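You operate a simulated robot arm through the tools that you are given. There is no shell and no other tool.

You run a simulated robot arm. Do the job below in one go: nothing can be reset, and whatever is moved stays where it is left.

## Task
Run the clay box back, pin it, unload and switch off.
Fine: in that order: the bath all the way home, both pins pushed in, the yellow handle to HOLD, the black switch off.

The check looks at the end state, three seconds after you hand in, the way a careful person would. Anything else that was tipped, shoved, dropped, spilled or broken makes it a failure.

## Robot
A 7-joint arm with a three-finger gripper, fixed in place. Base frame: the origin is on the floor under the middle of its stand, x ahead of it, y to its left, z up; the work surface is at about z = 0.94. Readings come in m, rad, newtons and seconds.
It reaches about 1.342 m from its shoulder. Its first joint turns from -2.897 to 2.897 rad. Payload 2.69 kg.
The tool frame sits at the grasp point between the pads (the TCP): z along the fingers, y along the line on which they close. The tips reach 0.03 m beyond it. The gripper opens to 0.128 m; its body begins 0.117 m behind the TCP.
Orientation is that of the tool frame in the base frame, as a unit quaternion [x, y, z, w]. With the fingers straight down and closing along the base's y, the tool's x points along the base's -x, its y along +y and its z along -z.

## Interface
- The arm moves only by the tool step_arm. Its argument "motion" is a list of rows, each a list of 7 numbers: the shift along the base's x, y, z in units of 25 mm (1.0 is 25 mm), then the turn, a rotation vector about the base's x, y, z in units of 4 degrees (1.0 is 4 degrees), then the closure, from 0 (fully open) to 1 (shut). In form: [[tx, ty, tz, rx, ry, rz, gripper], ...]. A call has 1 to 20 rows; each row shifts and turns the commanded pose from where the row before left it. A call with a number of a shift or a turn outside -1 to 1 is refused whole. Rows are played at 5 a second. More than 0.05 m and 0.15 rad between two rows, or a gripper value outside its range, and nothing of the call is played. A pose out of reach is approached as far as the arm can. The call stops where the force on the tool passes 90 N (or 10 N more than at its start, if that is more) or the arm is blocked; 0.2 s more then pass. Each finger travels about 0.127 m/s and halts on what it meets, pressing with about 23 N; the grip force reading is that of the motor and also rises with nothing between the fingers. The clock runs only during rows and for 0.2 s after the last one: add rows that do not move to give the fingers time. The reply holds the time, the measured pose of the TCP, the force on the tool along the base axes, the opening and the grip force, in the units named above and with some noise, with the torque about the TCP (base axes, N m) and any sound that the robot's microphone picked up, and new pictures: "pictures" is both (left out), scene, wrist or none.
- Cameras (640 x 400 px; columns grow to the right, rows downward): "scene" is fixed at [0.2187, 0.5013, 1.585]; the picture's right is [-0.45, -0.89, 0.00], its down [-0.42, 0.21, -0.88] and it looks along [0.79, -0.40, -0.47] (base axes); focal length 261 px, centre (320, 200). "wrist" rides on the gripper at [0.058, 0.054, -0.131] in the tool frame; the picture's right is [-0.68, 0.74, 0.00], its down [-0.62, -0.57, -0.55] and it looks along [-0.40, -0.37, 0.84] (tool axes); focal length 234 px, centre (320, 200). There is no depth. A picture from a camera that has moved, and an enlarged one, comes with that camera's place and axes in the base frame and with its lens.
- move_column(by): moves the trunk up (or, below 0, down) by that many m; the arm rides with it, the base frame stays. It gives what a move gives, with no picture.
- zoom(camera, box): a new picture of the part [left, top, right, bottom] of that camera's present view, enlarged. The clock stands still meanwhile.
- job_done(): hands the job in; it is judged then, once.

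Nothing tells you positions but the pictures and the camera data. Unless the task says otherwise, let go and move clear before handing in.

The tools are called after ">>>" by a JSON object that holds its "name" and its "arguments". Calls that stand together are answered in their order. step_arm: Moves the arm, as the interface text tells. Its arguments: {"type":"object","properties":{"motion":{"type":"array","items":{"type":"array","items":{"type":"number"}}},"pictures":{"type":"string","enum":["both","scene","wrist","none"]}},"required":["motion"]} The other tools are called the same way: move_column (by) moves the trunk up or down; zoom (camera, box) takes an enlarged picture of a part of a camera's view; job_done () hands the job in.

At the start:

```text
t: 0.0
position: [0.7184, 0.1936, 1.4951]
tcp_rot: [0.001, 1.0, 0.0, 0.0]
force: [-0.5, -0.6, 0.6]
moment: [0.01, 0.0, -0.03]
opening: 0.1281
grip_force: 0.0
trunk travel left (down, up): [-0.275, 0.075]
```

scene: 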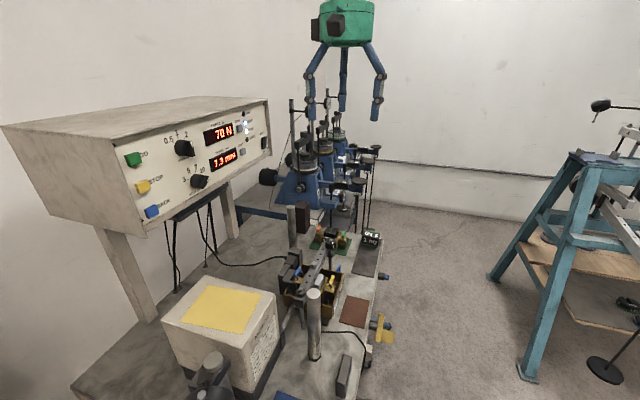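
wrist: 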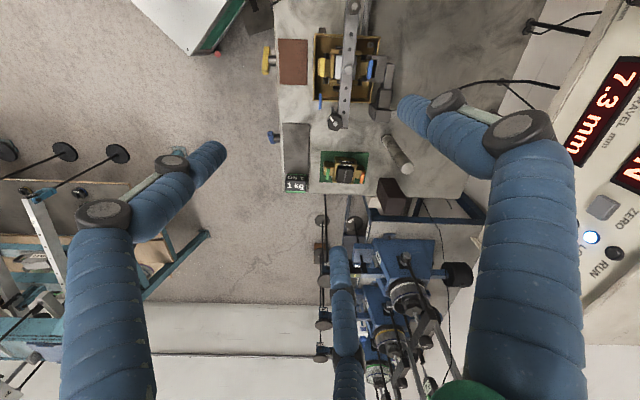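

I see a shear-box style soil testing bench: a control console on the left with readouts, a shear box in the middle, dead weights behind and clutter around it. I'll zoom in first to find the bath, pins, yellow handle and black switch.

>>> {"name": "zoom", "arguments": {"camera": "scene", "box": [240, 200, 420, 400]}}

>>> {"name": "zoom", "arguments": {"camera": "scene", "box": [100, 80, 290, 240]}}

>>> {"name": "zoom", "arguments": {"camera": "wrist", "box": [240, 0, 440, 200]}}

>>> {"name": "zoom", "arguments": {"camera": "wrist", "box": [540, 0, 640, 300]}}

```text
2.00 times, centred on (330, 300) of scene
camera zoom: at [0.2187, 0.5013, 1.585], right [-0.45, -0.89, 0.0], down [-0.42, 0.21, -0.88], along [0.79, -0.4, -0.47], focal length 521 px, centre (300, 0)
```

zoom: 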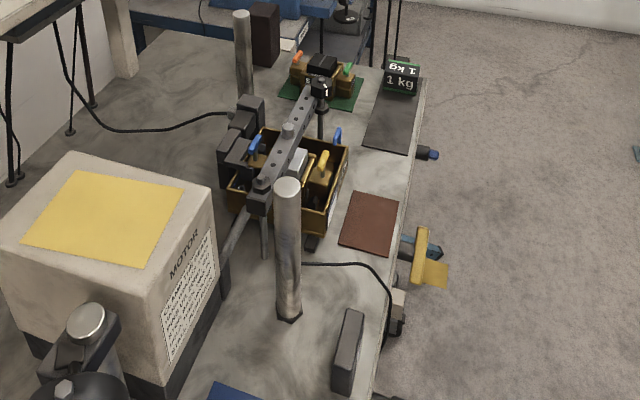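

```text
2.50 times, centred on (195, 160) of scene
camera zoom: at [0.2187, 0.5013, 1.585], right [-0.45, -0.89, 0.0], down [-0.42, 0.21, -0.88], along [0.79, -0.4, -0.47], focal length 652 px, centre (632, 300)
```

zoom: 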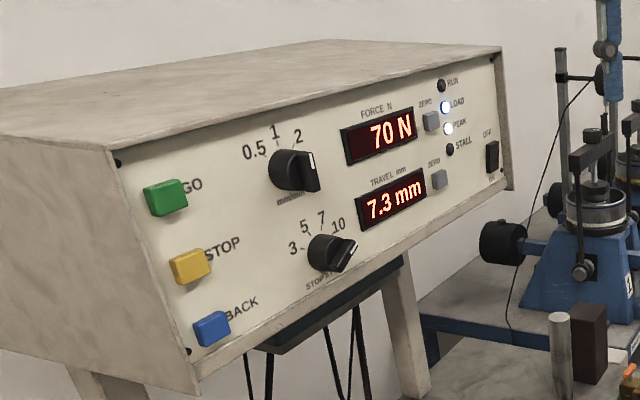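

```text
2.00 times, centred on (340, 100) of wrist
camera zoom: at [0.6605, 0.2461, 1.6266], right [0.68, 0.74, 0.0], down [0.62, -0.57, 0.55], along [0.4, -0.37, -0.84], focal length 468 px, centre (280, 400)
```

zoom: 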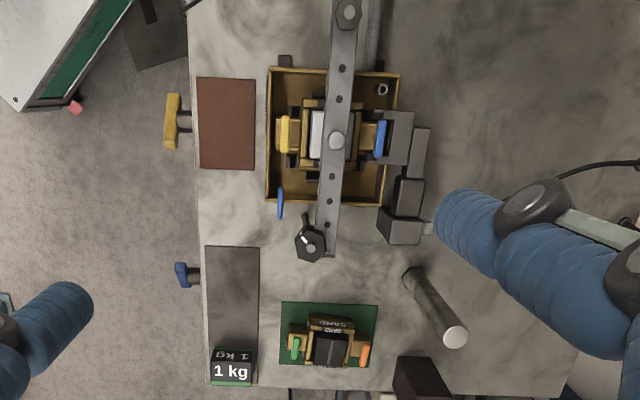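

```text
1.33 times, centred on (590, 150) of wrist
camera zoom: at [0.6605, 0.2461, 1.6266], right [0.68, 0.74, 0.0], down [0.62, -0.57, 0.55], along [0.4, -0.37, -0.84], focal length 312 px, centre (-40, 267)
```

zoom: 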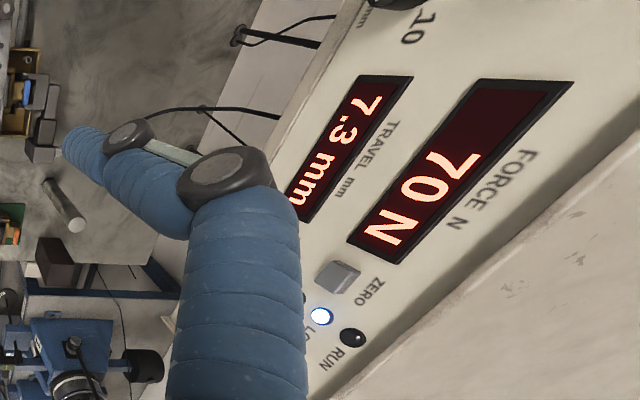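

>>> {"name": "zoom", "arguments": {"camera": "scene", "box": [350, 290, 414, 370]}}

>>> {"name": "zoom", "arguments": {"camera": "scene", "box": [270, 225, 350, 325]}}

>>> {"name": "zoom", "arguments": {"camera": "wrist", "box": [255, 20, 335, 120]}}

>>> {"name": "zoom", "arguments": {"camera": "wrist", "box": [305, 20, 405, 130]}}

>>> {"name": "zoom", "arguments": {"camera": "scene", "box": [200, 90, 280, 190]}}

```text
5.00 times, centred on (382, 330) of scene
camera zoom: at [0.2187, 0.5013, 1.585], right [-0.45, -0.89, 0.0], down [-0.42, 0.21, -0.88], along [0.79, -0.4, -0.47], focal length 1303 px, centre (10, -450)
```

zoom: 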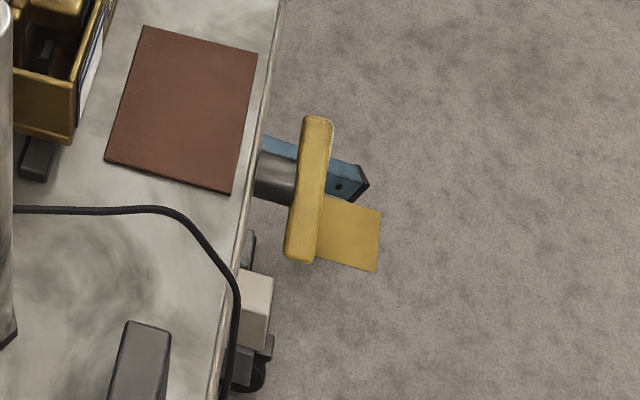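

```text
4.00 times, centred on (310, 275) of scene
camera zoom: at [0.2187, 0.5013, 1.585], right [-0.45, -0.89, 0.0], down [-0.42, 0.21, -0.88], along [0.79, -0.4, -0.47], focal length 1042 px, centre (360, -100)
```

zoom: 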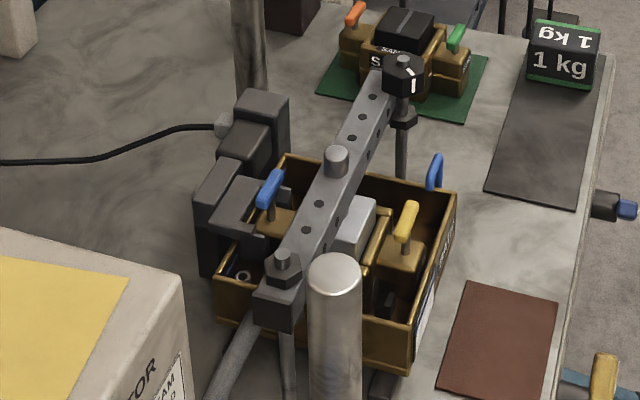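

```text
4.00 times, centred on (295, 70) of wrist
camera zoom: at [0.6605, 0.2461, 1.6266], right [0.68, 0.74, 0.0], down [0.62, -0.57, 0.55], along [0.4, -0.37, -0.84], focal length 937 px, centre (420, 720)
```

zoom: 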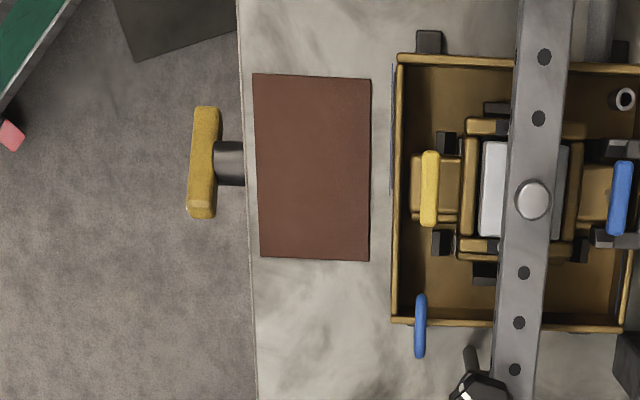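

```text
3.64 times, centred on (355, 75) of wrist
camera zoom: at [0.6605, 0.2461, 1.6266], right [0.68, 0.74, 0.0], down [0.62, -0.57, 0.55], along [0.4, -0.37, -0.84], focal length 852 px, centre (193, 654)
```

zoom: 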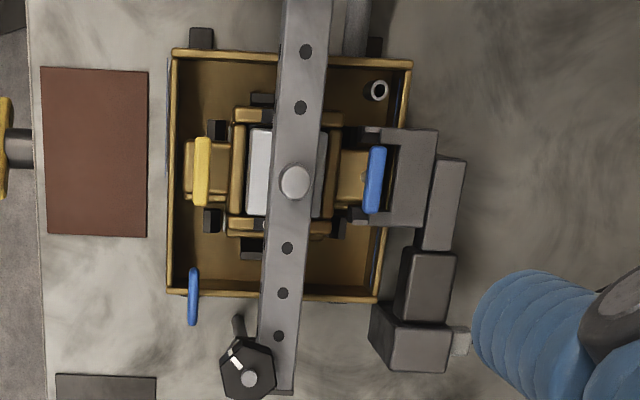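

```text
4.00 times, centred on (240, 140) of scene
camera zoom: at [0.2187, 0.5013, 1.585], right [-0.45, -0.89, 0.0], down [-0.42, 0.21, -0.88], along [0.79, -0.4, -0.47], focal length 1042 px, centre (640, 440)
```

zoom: 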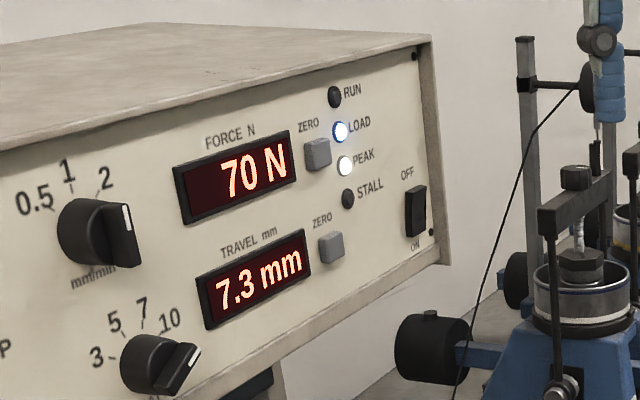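

The bench is turned 45° to the base. The bath sits at about (0.72, 0.26) with a yellow and a blue T-pin standing up at z≈1.04. The BACK button and the rocker switch are on the vertical console panel at the back, and the yellow T-handle is on the bench's front edge. First I'll yaw the tool to line up with the bench and close the fingers, high up in free space.

>>> {"name": "step_arm", "arguments": {"motion": [[0, 0, 0, 0, 0, 0.9375, 0.3], [0, 0, 0, 0, 0, 0.9375, 0.6], [0, 0, 0, 0, 0, 0.9375, 1], [0, 0, 0, 0, 0, 0.9375, 1], [0, 0, 0, 0, 0, 0.9375, 1], [0, 0, 0, 0, 0, 0.9375, 1], [0, 0, 0, 0, 0, 0.9375, 1], [0, 0, 0, 0, 0, 0.9375, 1], [0, 0, 0, 0, 0, 0.9375, 1], [0, 0, 0, 0, 0, 0.9375, 1], [0, 0, 0, 0, 0, 0.9375, 1], [0, 0, 0, 0, 0, 0.9375, 1]]}}

```text
t: 2.6
position: [0.7182, 0.1932, 1.4936]
tcp_rot: [-0.383, 0.924, 0.0, 0.0]
force: [0.3, -0.5, -0.6]
moment: [0.01, 0.04, -0.03]
opening: 0.002
grip_force: 23.0
trunk travel left (down, up): [-0.275, 0.075]
camera wrist: at [0.6399, 0.1889, 1.6259], right [-0.04, 1.0, 0.0], down [0.84, 0.04, 0.55], along [0.55, 0.02, -0.84], focal length 234 px, centre (320, 200)
```

scene: 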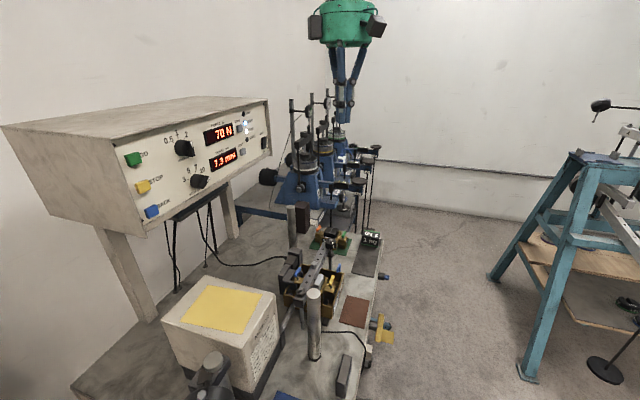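
wrist: 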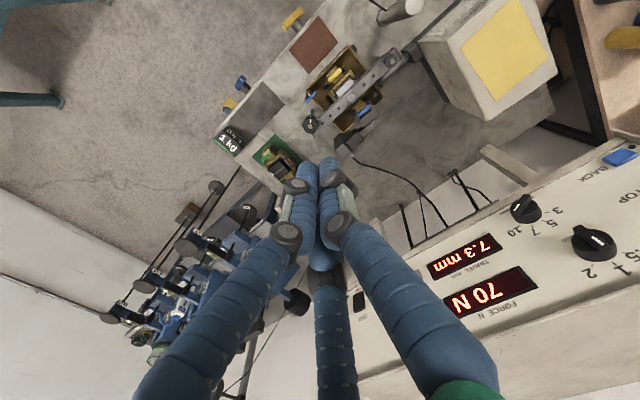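

The fingers are closed and the tool is aligned with the bench. Now I'll pitch it to point horizontally at the console while moving in front of the button column.

>>> {"name": "step_arm", "arguments": {"motion": [[-0.38, 0.575, -0.225, 0.994, -0.994, 0, 1], [-0.38, 0.575, -0.225, 0.994, -0.994, 0, 1], [-0.38, 0.575, -0.225, 0.994, -0.994, 0, 1], [-0.38, 0.575, -0.225, 0.994, -0.994, 0, 1], [-0.38, 0.575, -0.225, 0.994, -0.994, 0, 1], [-0.38, 0.575, -0.225, 0.994, -0.994, 0, 1], [-0.38, 0.575, -0.225, 0.994, -0.994, 0, 1], [-0.38, 0.575, -0.225, 0.994, -0.994, 0, 1], [-0.38, 0.575, -0.225, 0.994, -0.994, 0, 1], [-0.38, 0.575, -0.225, 0.994, -0.994, 0, 1], [-0.38, 0.575, -0.225, 0.994, -0.994, 0, 1], [-0.38, 0.575, -0.225, 0.994, -0.994, 0, 1], [-0.38, 0.575, -0.225, 0.994, -0.994, 0, 1], [-0.38, 0.575, -0.225, 0.994, -0.994, 0, 1], [-0.38, 0.575, -0.225, 0.994, -0.994, 0, 1], [-0.38, 0.575, -0.225, 0.994, -0.994, 0, 1]]}}

```text
t: 6.0
position: [0.5663, 0.4232, 1.4072]
tcp_rot: [-0.271, 0.652, 0.271, 0.654]
force: [-0.1, -0.2, 0.7]
moment: [-0.05, 0.07, -0.07]
opening: 0.0023
grip_force: 22.3
trunk travel left (down, up): [-0.275, 0.075]
camera wrist: at [0.4363, 0.368, 1.3485], right [-0.52, 0.52, 0.68], down [0.01, -0.79, 0.61], along [0.85, 0.33, 0.41], focal length 234 px, centre (320, 200)
```

scene: 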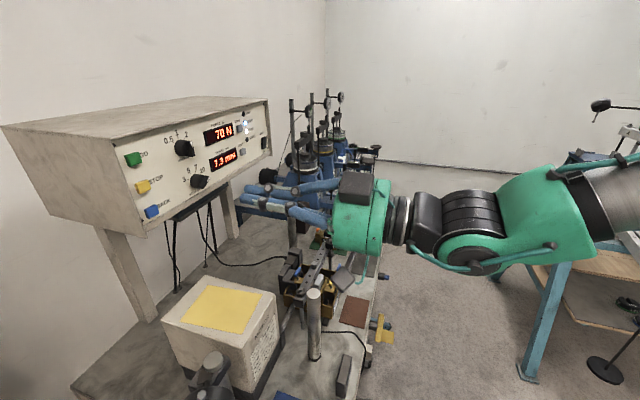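
wrist: 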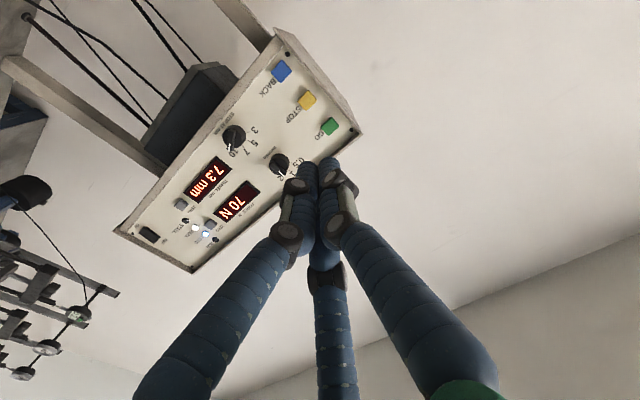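

>>> {"name": "zoom", "arguments": {"camera": "wrist", "box": [240, 40, 400, 180]}}

>>> {"name": "zoom", "arguments": {"camera": "wrist", "box": [110, 140, 270, 280]}}

>>> {"name": "zoom", "arguments": {"camera": "scene", "box": [220, 150, 420, 290]}}

```text
2.86 times, centred on (320, 110) of wrist
camera zoom: at [0.4363, 0.368, 1.3485], right [-0.52, 0.52, 0.68], down [0.01, -0.79, 0.61], along [0.85, 0.33, 0.41], focal length 669 px, centre (320, 457)
```

zoom: 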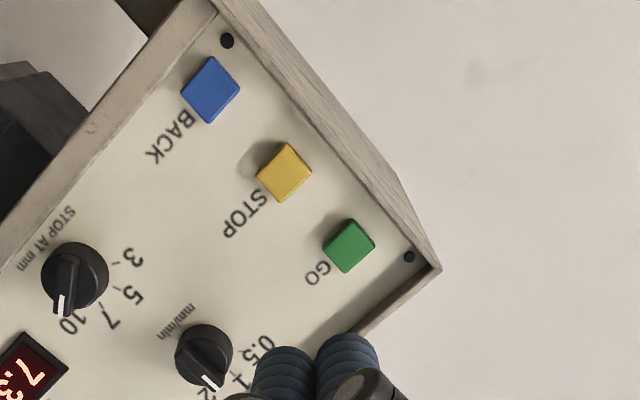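

```text
2.86 times, centred on (190, 210) of wrist
camera zoom: at [0.4363, 0.368, 1.3485], right [-0.52, 0.52, 0.68], down [0.01, -0.79, 0.61], along [0.85, 0.33, 0.41], focal length 669 px, centre (691, 171)
```

zoom: 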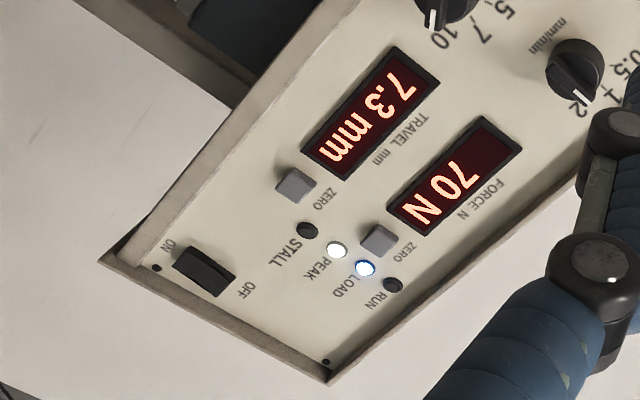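

```text
2.86 times, centred on (320, 220) of scene
camera zoom: at [0.2187, 0.5013, 1.585], right [-0.45, -0.89, 0.0], down [-0.42, 0.21, -0.88], along [0.79, -0.4, -0.47], focal length 744 px, centre (320, 143)
```

zoom: 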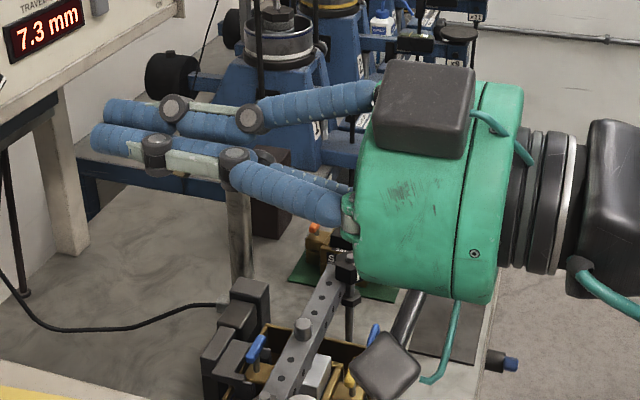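

BACK is at about a=0.105 along the bench, z≈1.336, on the panel face b≈0.94. I'll come down to its height and advance to about 3 cm short of it.

>>> {"name": "step_arm", "arguments": {"motion": [[0.04, -0.04, -0.95, 0, 0, 0, 1], [0.04, -0.04, -0.95, 0, 0, 0, 1], [0.04, -0.04, -0.95, 0, 0, 0, 1], [0.9, 0.9, 0, 0, 0, 0, 1], [0.9, 0.9, 0, 0, 0, 0, 1], [0.9, 0.9, 0, 0, 0, 0, 1], [0.9, 0.9, 0, 0, 0, 0, 1], [0.9, 0.9, 0, 0, 0, 0, 1]]}}

```text
t: 7.8
position: [0.6901, 0.5242, 1.3364]
tcp_rot: [-0.275, 0.652, 0.275, 0.651]
force: [-0.3, -0.1, 0.2]
moment: [0.01, 0.0, 0.0]
opening: 0.0021
grip_force: 22.9
out of reach, approached as far as the arm can: row 6, 7
trunk travel left (down, up): [-0.275, 0.075]
camera wrist: at [0.5593, 0.4674, 1.2773], right [-0.53, 0.52, 0.68], down [0.02, -0.79, 0.62], along [0.85, 0.34, 0.4], focal length 234 px, centre (320, 200)
```

scene: 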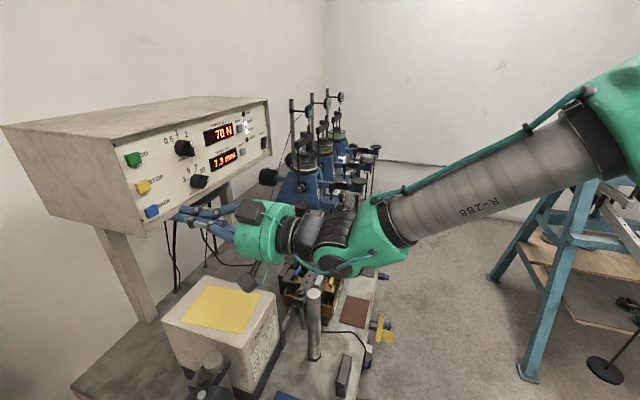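
wrist: 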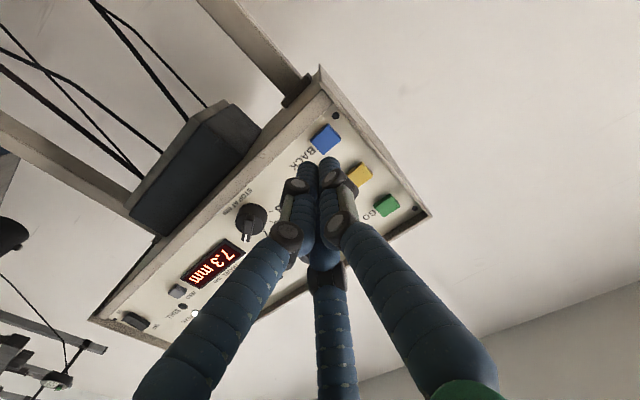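

The arm ran short of reach here, about 1 cm off to the side. I'll back off and up, lower the trunk so the forearm is flatter, and try again.

>>> {"name": "step_arm", "arguments": {"motion": [[-0.5, -0.5, 1, 0, 0, 0, 1], [-0.5, -0.5, 1, 0, 0, 0, 1], [-0.5, -0.5, 1, 0, 0, 0, 1], [-0.5, -0.5, 1, 0, 0, 0, 1], [-0.5, -0.5, 1, 0, 0, 0, 1], [-0.5, -0.5, 1, 0, 0, 0, 1]], "pictures": "none"}}

>>> {"name": "move_column", "arguments": {"by": -0.15}}

```text
t: 9.2
position: [0.6112, 0.4514, 1.4859]
tcp_rot: [-0.27, 0.653, 0.27, 0.654]
force: [0.4, 1.1, 0.8]
moment: [-0.04, 0.02, -0.03]
opening: 0.0021
grip_force: 22.6
trunk travel left (down, up): [-0.275, 0.075]
```

```text
t: 10.9
position: [0.6122, 0.4518, 1.3373]
tcp_rot: [-0.27, 0.653, 0.27, 0.654]
force: [0.5, 0.1, -1.0]
moment: [-0.01, 0.02, -0.02]
opening: 0.0025
grip_force: 23.5
trunk travel left (down, up): [-0.125, 0.225]
```

>>> {"name": "step_arm", "arguments": {"motion": [[0.676, 0.772, 0, 0, 0, 0, 1], [0.676, 0.772, 0, 0, 0, 0, 1], [0.676, 0.772, 0, 0, 0, 0, 1], [0.676, 0.772, 0, 0, 0, 0, 1]]}}

```text
t: 11.9
position: [0.6791, 0.5279, 1.3374]
tcp_rot: [-0.27, 0.653, 0.27, 0.654]
force: [0.1, 0.1, 0.7]
moment: [-0.05, 0.0, 0.0]
opening: 0.002
grip_force: 22.8
trunk travel left (down, up): [-0.125, 0.225]
camera wrist: at [0.5496, 0.472, 1.2791], right [-0.52, 0.52, 0.68], down [0.01, -0.79, 0.62], along [0.85, 0.33, 0.41], focal length 234 px, centre (320, 200)
```

scene: 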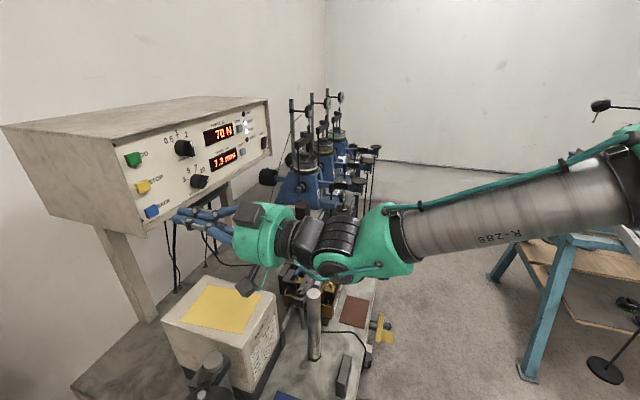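
wrist: 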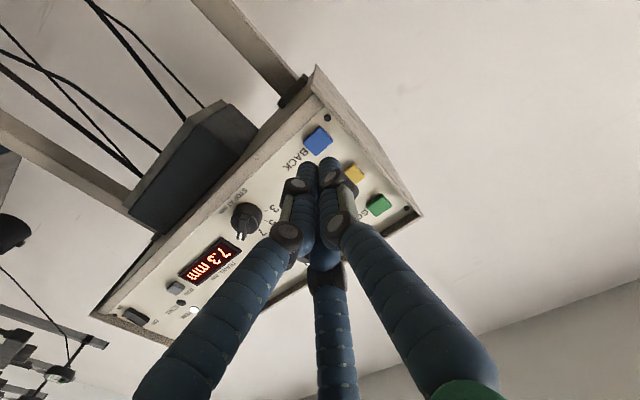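

>>> {"name": "step_arm", "arguments": {"motion": [[0.28, 0.38, -0.07, 0, 0, 0, 1], [0.28, 0.33, -0.06, 0, 0, 0, 1], [0.28, 0.3, 0, 0, 0, 0, 1]]}}

```text
t: 12.8
position: [0.699, 0.5533, 1.3314]
tcp_rot: [-0.271, 0.654, 0.27, 0.653]
force: [-0.8, 0.5, -0.1]
moment: [-0.02, 0.0, 0.0]
opening: 0.0025
grip_force: 22.9
trunk travel left (down, up): [-0.125, 0.225]
camera wrist: at [0.5704, 0.4975, 1.2731], right [-0.52, 0.52, 0.68], down [0.01, -0.79, 0.62], along [0.85, 0.33, 0.4], focal length 234 px, centre (320, 200)
```

scene: 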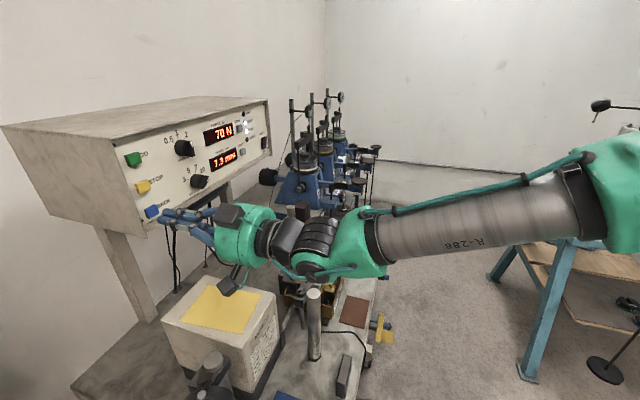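
wrist: 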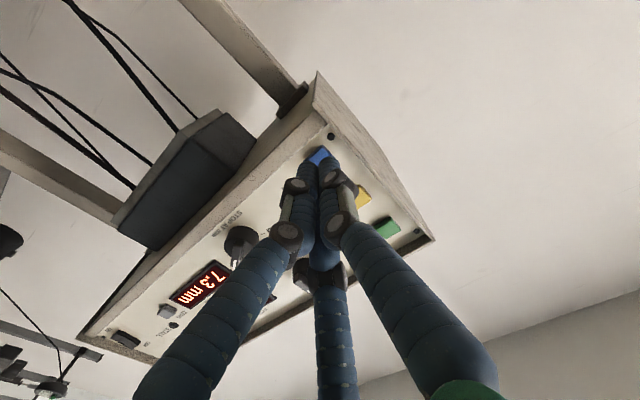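

The tip cluster is lined up on the blue BACK button. Now I'll make small advances and watch the force.

>>> {"name": "step_arm", "arguments": {"motion": [[0.15, 0.15, 0.05, 0, 0, 0, 1], [0.12, 0.12, 0, 0, 0, 0, 1]], "pictures": "none"}}

>>> {"name": "step_arm", "arguments": {"motion": [[0.1, 0.1, 0, 0, 0, 0, 1]], "pictures": "scene"}}

```text
t: 13.3
position: [0.7053, 0.559, 1.3329]
tcp_rot: [-0.27, 0.653, 0.27, 0.654]
force: [-0.7, 0.0, 0.7]
moment: [0.01, -0.01, -0.03]
opening: 0.0023
grip_force: 22.9
trunk travel left (down, up): [-0.125, 0.225]
```

```text
t: 13.8
position: [0.7091, 0.563, 1.3351]
tcp_rot: [-0.271, 0.652, 0.271, 0.654]
force: [-0.2, -0.1, -0.4]
moment: [-0.02, 0.02, 0.0]
opening: 0.0021
grip_force: 23.0
trunk travel left (down, up): [-0.125, 0.225]
```

scene: 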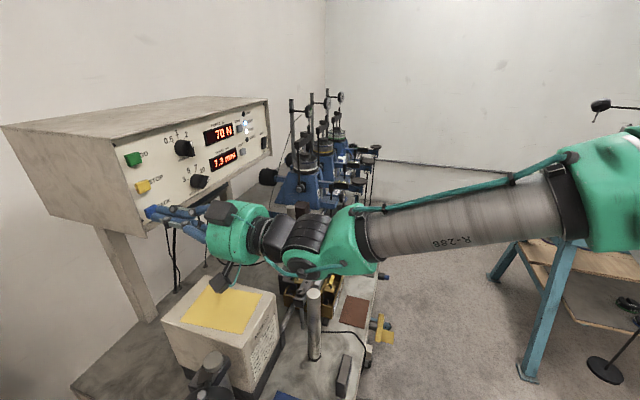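

>>> {"name": "step_arm", "arguments": {"motion": [[0.1, 0.1, 0, 0, 0, 0, 1]], "pictures": "none"}}

>>> {"name": "step_arm", "arguments": {"motion": [[0.1, 0.1, 0, 0, 0, 0, 1]], "pictures": "scene"}}

```text
t: 14.2
position: [0.7115, 0.5653, 1.3338]
tcp_rot: [-0.272, 0.653, 0.272, 0.653]
force: [0.2, -0.4, 0.8]
moment: [-0.01, -0.01, 0.01]
opening: 0.0023
grip_force: 23.6
trunk travel left (down, up): [-0.125, 0.225]
```

```text
t: 14.6
position: [0.7144, 0.5683, 1.3351]
tcp_rot: [-0.271, 0.652, 0.271, 0.654]
force: [-0.9, 0.1, 0.0]
moment: [0.02, 0.03, 0.03]
opening: 0.0025
grip_force: 22.5
trunk travel left (down, up): [-0.125, 0.225]
```

scene: 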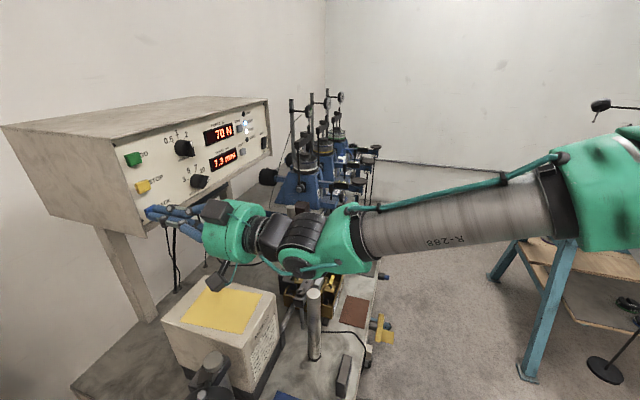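

>>> {"name": "zoom", "arguments": {"camera": "scene", "box": [120, 140, 280, 260]}}

>>> {"name": "zoom", "arguments": {"camera": "wrist", "box": [240, 90, 400, 230]}}

```text
3.33 times, centred on (200, 200) of scene
camera zoom: at [0.2187, 0.5013, 1.585], right [-0.45, -0.89, 0.0], down [-0.42, 0.21, -0.88], along [0.79, -0.4, -0.47], focal length 869 px, centre (720, 200)
```

zoom: 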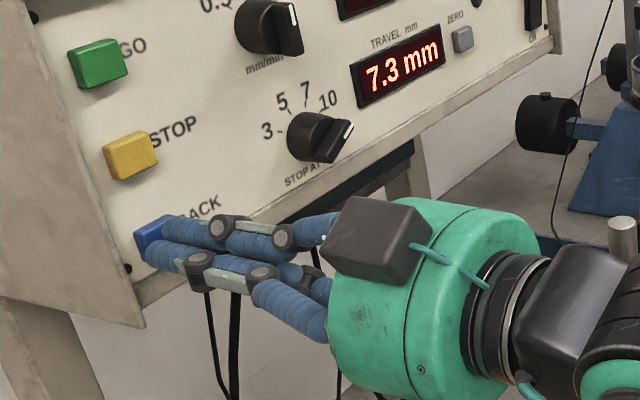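

```text
2.86 times, centred on (320, 160) of wrist
camera zoom: at [0.5846, 0.5123, 1.2765], right [-0.52, 0.52, 0.68], down [0.01, -0.79, 0.62], along [0.85, 0.33, 0.41], focal length 669 px, centre (320, 314)
```

zoom: 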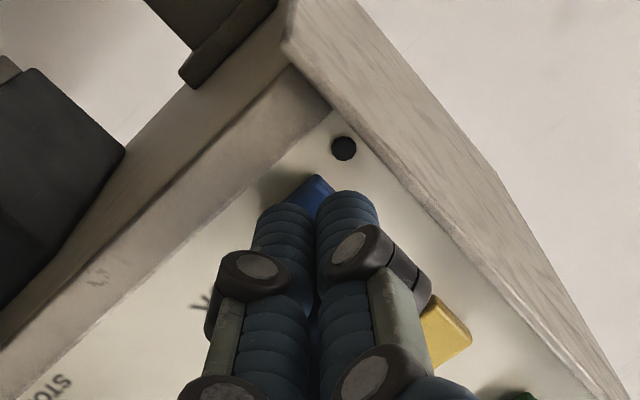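

>>> {"name": "step_arm", "arguments": {"motion": [[0.1, 0.1, 0, 0, 0, 0, 1]], "pictures": "none"}}

>>> {"name": "step_arm", "arguments": {"motion": [[0.1, 0.1, 0, 0, 0, 0, 1]], "pictures": "scene"}}

```text
t: 14.9
position: [0.7166, 0.5702, 1.3356]
tcp_rot: [-0.271, 0.653, 0.271, 0.654]
force: [0.3, 0.1, -0.4]
moment: [-0.02, 0.0, -0.03]
opening: 0.0021
grip_force: 22.4
trunk travel left (down, up): [-0.125, 0.225]
```

```text
t: 15.3
position: [0.7187, 0.5733, 1.3355]
tcp_rot: [-0.271, 0.652, 0.271, 0.654]
force: [-1.2, -0.3, -0.7]
moment: [0.02, -0.03, 0.03]
opening: 0.0025
grip_force: 23.0
trunk travel left (down, up): [-0.125, 0.225]
```

scene: 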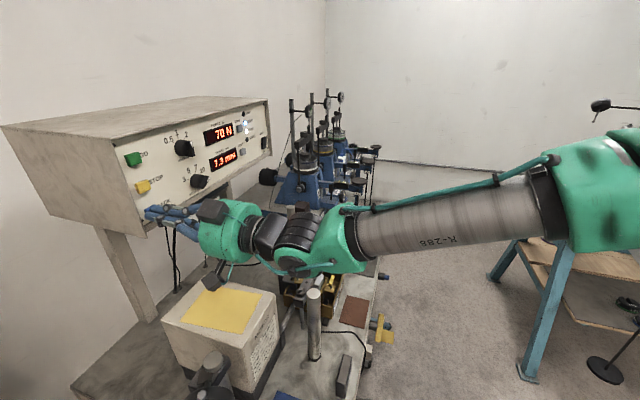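

>>> {"name": "step_arm", "arguments": {"motion": [[0.1, 0.1, 0, 0, 0, 0, 1]], "pictures": "none"}}

>>> {"name": "step_arm", "arguments": {"motion": [[0.08, 0.08, 0, 0, 0, 0, 1]], "pictures": "scene"}}

>>> {"name": "zoom", "arguments": {"camera": "scene", "box": [120, 140, 280, 260]}}

```text
t: 15.8
position: [0.7225, 0.5758, 1.3345]
tcp_rot: [-0.27, 0.653, 0.27, 0.654]
force: [-0.9, -1.1, 0.3]
moment: [-0.01, 0.01, -0.02]
opening: 0.0021
grip_force: 23.2
trunk travel left (down, up): [-0.125, 0.225]
heard: click
```

```text
t: 16.1
position: [0.7235, 0.5765, 1.3338]
tcp_rot: [-0.271, 0.652, 0.271, 0.654]
force: [-9.9, -6.6, 0.2]
moment: [0.0, -0.05, 0.07]
opening: 0.0058
grip_force: 31.1
trunk travel left (down, up): [-0.125, 0.225]
```

scene: 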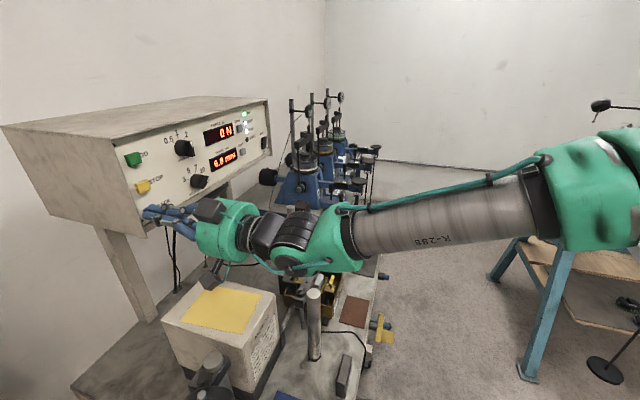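

```text
3.33 times, centred on (200, 200) of scene
camera zoom: at [0.2187, 0.5013, 1.585], right [-0.45, -0.89, 0.0], down [-0.42, 0.21, -0.88], along [0.79, -0.4, -0.47], focal length 869 px, centre (720, 200)
```

zoom: 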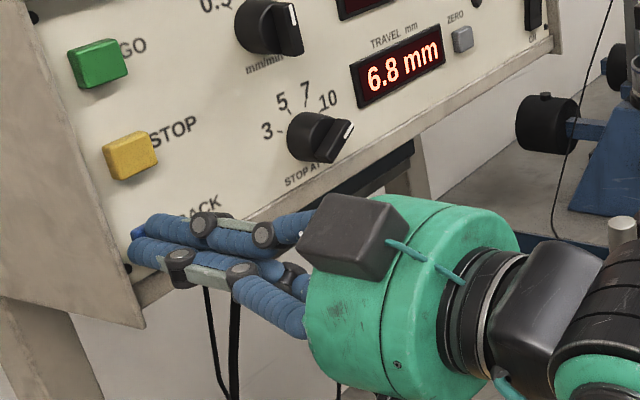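

A click was heard and travel is now falling (6.8 mm), so BACK works. I'll ease off the button and see whether it keeps running.

>>> {"name": "step_arm", "arguments": {"motion": [[-0.2, -0.2, 0, 0, 0, 0, 1], [-0.5, -0.5, 0, 0, 0, 0, 1], [-0.5, -0.5, 0, 0, 0, 0, 1], [0, 0, 0, 0, 0, 0, 1], [0, 0, 0, 0, 0, 0, 1]], "pictures": "scene"}}

>>> {"name": "zoom", "arguments": {"camera": "scene", "box": [120, 90, 280, 210]}}

```text
t: 17.4
position: [0.6942, 0.5471, 1.3325]
tcp_rot: [-0.27, 0.653, 0.27, 0.653]
force: [-0.5, -0.7, 0.1]
moment: [-0.01, 0.03, -0.02]
opening: 0.0023
grip_force: 31.5
trunk travel left (down, up): [-0.125, 0.225]
```

scene: 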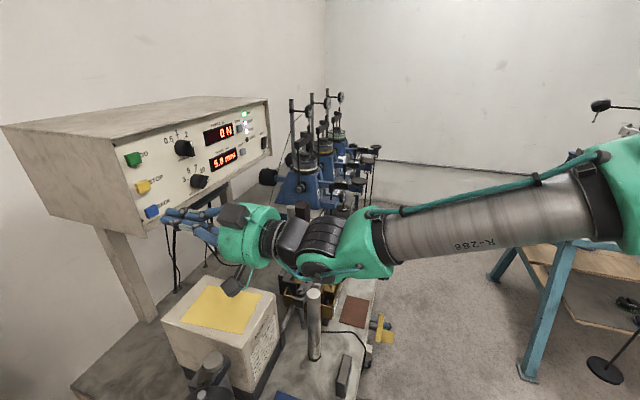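

```text
3.33 times, centred on (200, 150) of scene
camera zoom: at [0.2187, 0.5013, 1.585], right [-0.45, -0.89, 0.0], down [-0.42, 0.21, -0.88], along [0.79, -0.4, -0.47], focal length 869 px, centre (720, 367)
```

zoom: 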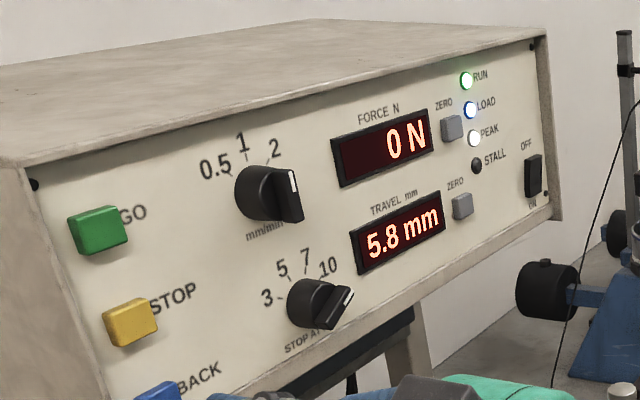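

It latched: RUN is lit and travel is 5.8 mm and falling. While it runs home I'll retreat and turn the tool downwards above the bath.

>>> {"name": "step_arm", "arguments": {"motion": [[-0.5, -0.6, 0.2, 0, 0, 0, 1], [-0.5, -0.6, 0.2, 0, 0, 0, 1], [0.02, -0.841, 0.1, -0.994, 0.994, 0, 1], [0.02, -0.841, 0.1, -0.994, 0.994, 0, 1], [0.02, -0.841, 0.1, -0.994, 0.994, 0, 1], [0.02, -0.841, 0.1, -0.994, 0.994, 0, 1], [0.02, -0.841, 0.1, -0.994, 0.994, 0, 1], [0.02, -0.841, 0.1, -0.994, 0.994, 0, 1], [0.02, -0.841, 0.1, -0.994, 0.994, 0, 1], [0.02, -0.841, 0.1, -0.994, 0.994, 0, 1], [0.02, -0.841, 0.1, -0.994, 0.994, 0, 1], [0.02, -0.841, 0.1, -0.994, 0.994, 0, 1], [0.02, -0.841, 0.1, -0.994, 0.994, 0, 1], [0.02, -0.841, 0.1, -0.994, 0.994, 0, 1], [0.02, -0.841, 0.1, -0.994, 0.994, 0, 1], [0.02, -0.841, 0.1, -0.994, 0.994, 0, 1], [0.02, 0, 0.1, -0.994, 0.994, 0, 1], [0.02, 0, 0.1, -0.994, 0.994, 0, 1]]}}

>>> {"name": "zoom", "arguments": {"camera": "scene", "box": [120, 90, 280, 210]}}

```text
t: 21.1
position: [0.6783, 0.2229, 1.3826]
tcp_rot: [-0.384, 0.923, -0.001, 0.0]
force: [-0.6, -0.6, -0.4]
moment: [0.0, 0.05, 0.02]
opening: 0.0022
grip_force: 31.3
trunk travel left (down, up): [-0.125, 0.225]
camera wrist: at [0.5995, 0.219, 1.514], right [-0.04, 1.0, 0.0], down [0.84, 0.04, 0.55], along [0.55, 0.02, -0.84], focal length 234 px, centre (320, 200)
```

scene: 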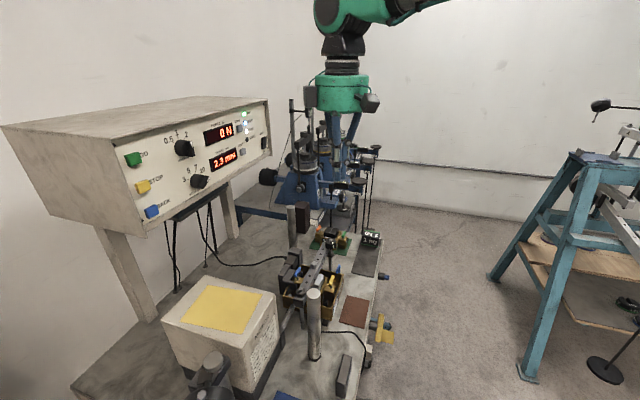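
wrist: 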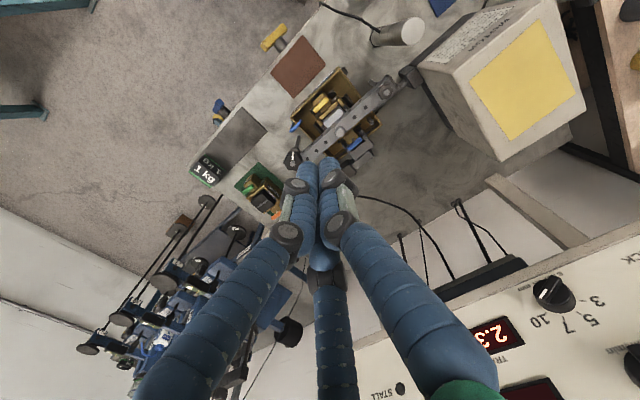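

```text
3.33 times, centred on (200, 150) of scene
camera zoom: at [0.2187, 0.5013, 1.585], right [-0.45, -0.89, 0.0], down [-0.42, 0.21, -0.88], along [0.79, -0.4, -0.47], focal length 869 px, centre (720, 367)
```

zoom: 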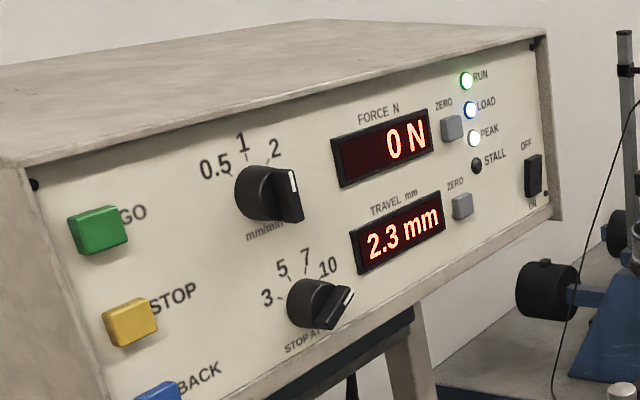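

>>> {"name": "step_arm", "arguments": {"motion": [[0, 0, 0, 0, 0, 0, 1], [0, 0, 0, 0, 0, 0, 1], [0, 0, 0, 0, 0, 0, 1], [0, 0, 0, 0, 0, 0, 1], [0, 0, 0, 0, 0, 0, 1], [0, 0, 0, 0, 0, 0, 1], [0, 0, 0, 0, 0, 0, 1], [0, 0, 0, 0, 0, 0, 1], [0, 0, 0, 0, 0, 0, 1], [0, 0, 0, 0, 0, 0, 1], [0, 0, 0, 0, 0, 0, 1], [0, 0, 0, 0, 0, 0, 1], [0, 0, 0, 0, 0, 0, 1], [0, 0, 0, 0, 0, 0, 1], [0, 0, 0, 0, 0, 0, 1], [0, 0, 0, 0, 0, 0, 1], [0, 0, 0, 0, 0, 0, 1], [0, 0, 0, 0, 0, 0, 1], [0, 0, 0, 0, 0, 0, 1], [0, 0, 0, 0, 0, 0, 1]]}}

>>> {"name": "zoom", "arguments": {"camera": "scene", "box": [120, 90, 280, 210]}}

>>> {"name": "zoom", "arguments": {"camera": "scene", "box": [270, 225, 350, 325]}}

>>> {"name": "zoom", "arguments": {"camera": "wrist", "box": [250, 20, 410, 160]}}

```text
t: 25.4
position: [0.6771, 0.2238, 1.3822]
tcp_rot: [-0.384, 0.923, 0.001, 0.0]
force: [-0.4, -0.4, 0.0]
moment: [0.0, 0.03, 0.02]
opening: 0.002
grip_force: 31.4
trunk travel left (down, up): [-0.125, 0.225]
camera wrist: at [0.5991, 0.2188, 1.5142], right [-0.04, 1.0, 0.0], down [0.84, 0.04, 0.55], along [0.55, 0.02, -0.84], focal length 234 px, centre (320, 200)
```

scene: 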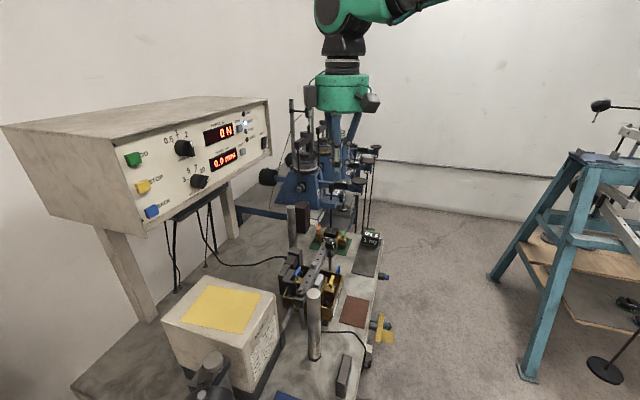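
wrist: 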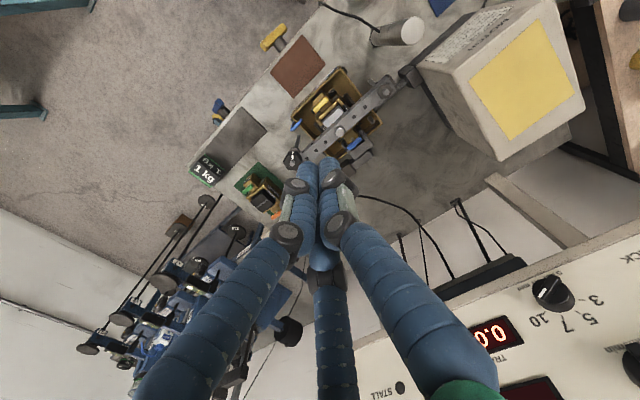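

```text
3.33 times, centred on (200, 150) of scene
camera zoom: at [0.2187, 0.5013, 1.585], right [-0.45, -0.89, 0.0], down [-0.42, 0.21, -0.88], along [0.79, -0.4, -0.47], focal length 869 px, centre (720, 367)
```

zoom: 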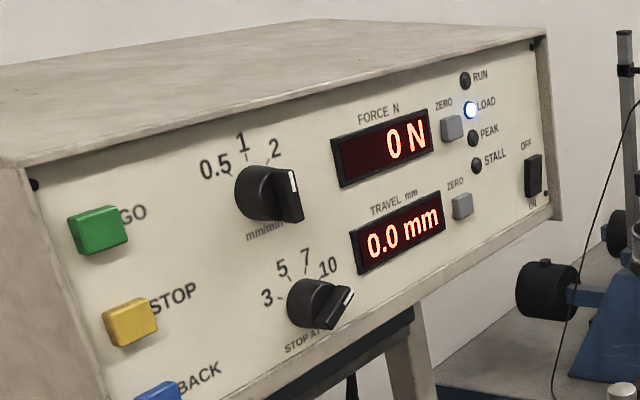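

```text
4.00 times, centred on (310, 275) of scene
camera zoom: at [0.2187, 0.5013, 1.585], right [-0.45, -0.89, 0.0], down [-0.42, 0.21, -0.88], along [0.79, -0.4, -0.47], focal length 1042 px, centre (360, -100)
```

zoom: 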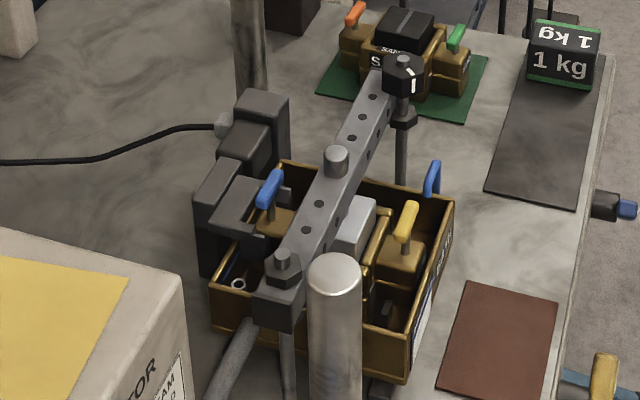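

```text
2.86 times, centred on (330, 90) of wrist
camera zoom: at [0.5991, 0.2188, 1.5142], right [-0.04, 1.0, 0.0], down [0.84, 0.04, 0.55], along [0.55, 0.02, -0.84], focal length 669 px, centre (291, 514)
```

zoom: 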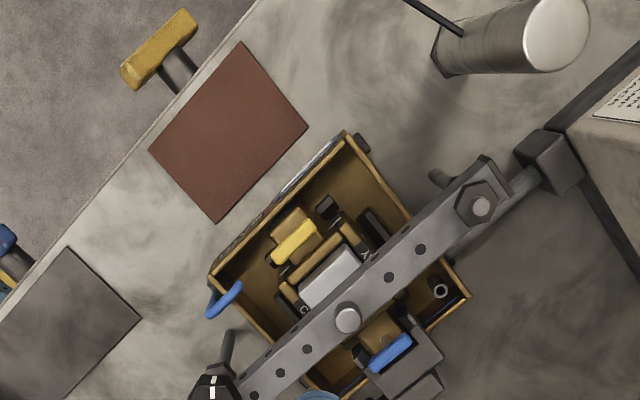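

The bath is home: travel 0.0 mm, RUN and PEAK off. Next are the pins, so I'll look more closely at the space around them.

>>> {"name": "zoom", "arguments": {"camera": "wrist", "box": [298, 60, 370, 160]}}

>>> {"name": "zoom", "arguments": {"camera": "scene", "box": [290, 255, 354, 305]}}

>>> {"name": "zoom", "arguments": {"camera": "scene", "box": [300, 220, 370, 262]}}

```text
4.00 times, centred on (334, 110) of wrist
camera zoom: at [0.5991, 0.2188, 1.5142], right [-0.04, 1.0, 0.0], down [0.84, 0.04, 0.55], along [0.55, 0.02, -0.84], focal length 937 px, centre (264, 560)
```

zoom: 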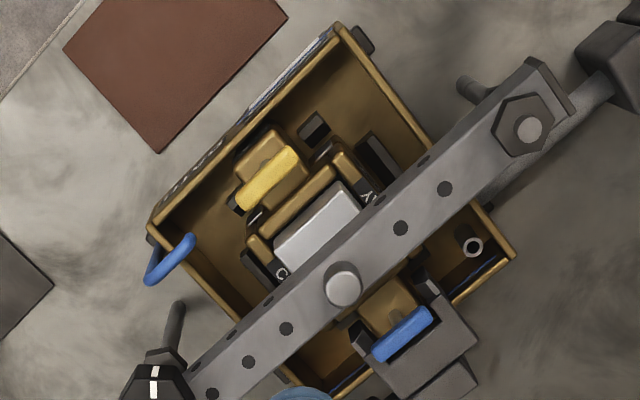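

```text
8.00 times, centred on (322, 280) of scene
camera zoom: at [0.2187, 0.5013, 1.585], right [-0.45, -0.89, 0.0], down [-0.42, 0.21, -0.88], along [0.79, -0.4, -0.47], focal length 2085 px, centre (304, -440)
```

zoom: 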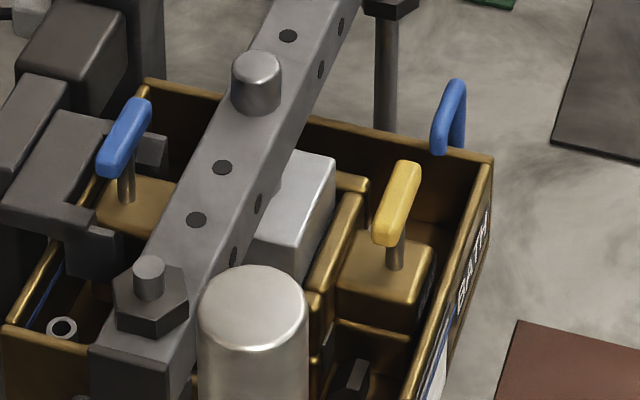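

```text
9.14 times, centred on (335, 241) of scene
camera zoom: at [0.2187, 0.5013, 1.585], right [-0.45, -0.89, 0.0], down [-0.42, 0.21, -0.88], along [0.79, -0.4, -0.47], focal length 2382 px, centre (183, -175)
```

zoom: 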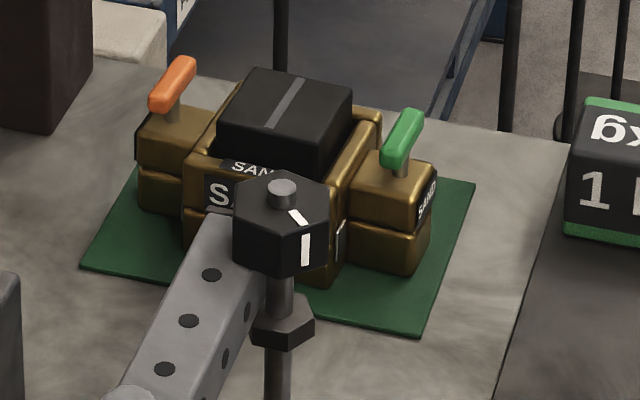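

Bath home is confirmed. The yellow pin top is at about (0.689, 0.227, 1.040), and the blue one at about (0.763, 0.300, 1.041) with the fork just below it. I'll lower the closed fingertips to hover over the yellow pin, biased away from the load beam.

>>> {"name": "step_arm", "arguments": {"motion": [[0.055, -0.027, -1, 0, 0, 0, 1], [0.055, -0.027, -1, 0, 0, 0, 1], [0.055, -0.027, -1, 0, 0, 0, 1], [0.055, -0.027, -1, 0, 0, 0, 1], [0.055, -0.027, -1, 0, 0, 0, 1], [0.055, -0.027, -1, 0, 0, 0, 1], [0.055, -0.027, -1, 0, 0, 0, 1], [0.055, -0.027, -1, 0, 0, 0, 1], [0.055, -0.027, -1, 0, 0, 0, 1], [0.055, -0.027, -1, 0, 0, 0, 1]]}}

>>> {"name": "zoom", "arguments": {"camera": "scene", "box": [270, 205, 370, 305]}}

>>> {"name": "zoom", "arguments": {"camera": "wrist", "box": [240, 60, 400, 220]}}

```text
t: 27.6
position: [0.6909, 0.2168, 1.1338]
tcp_rot: [-0.383, 0.924, 0.001, 0.0]
force: [-0.4, -0.3, 0.0]
moment: [-0.01, 0.04, -0.02]
opening: 0.0021
grip_force: 31.6
trunk travel left (down, up): [-0.125, 0.225]
camera wrist: at [0.6126, 0.2122, 1.2648], right [-0.04, 1.0, 0.0], down [0.83, 0.04, 0.55], along [0.55, 0.02, -0.84], focal length 234 px, centre (320, 200)
```

scene: 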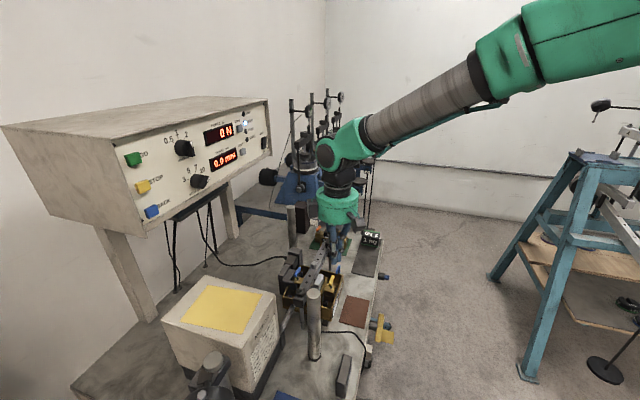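
wrist: 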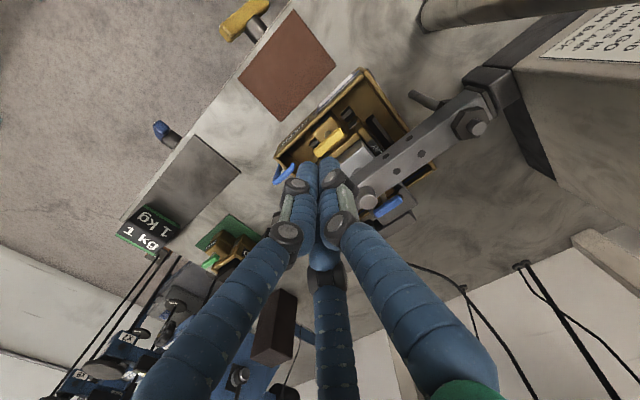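

```text
4.00 times, centred on (320, 255) of scene
camera zoom: at [0.2187, 0.5013, 1.585], right [-0.45, -0.89, 0.0], down [-0.42, 0.21, -0.88], along [0.79, -0.4, -0.47], focal length 1042 px, centre (320, -20)
```

zoom: 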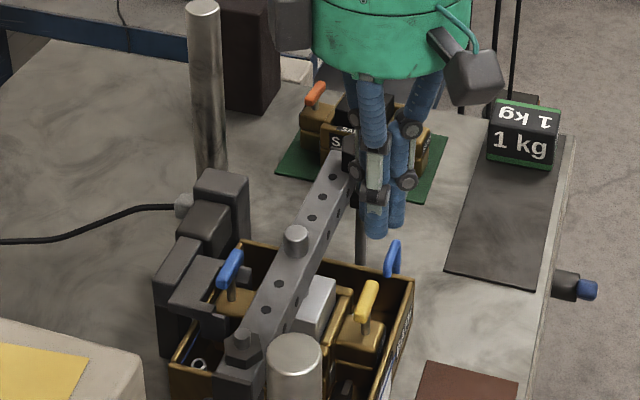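

```text
2.50 times, centred on (320, 140) of wrist
camera zoom: at [0.6126, 0.2122, 1.2648], right [-0.04, 1.0, 0.0], down [0.83, 0.04, 0.55], along [0.55, 0.02, -0.84], focal length 585 px, centre (320, 350)
```

zoom: 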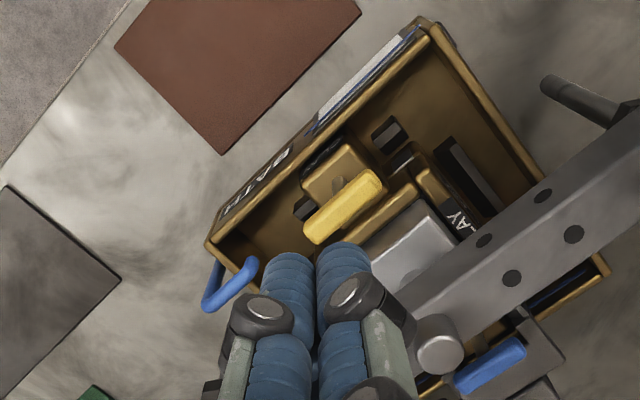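

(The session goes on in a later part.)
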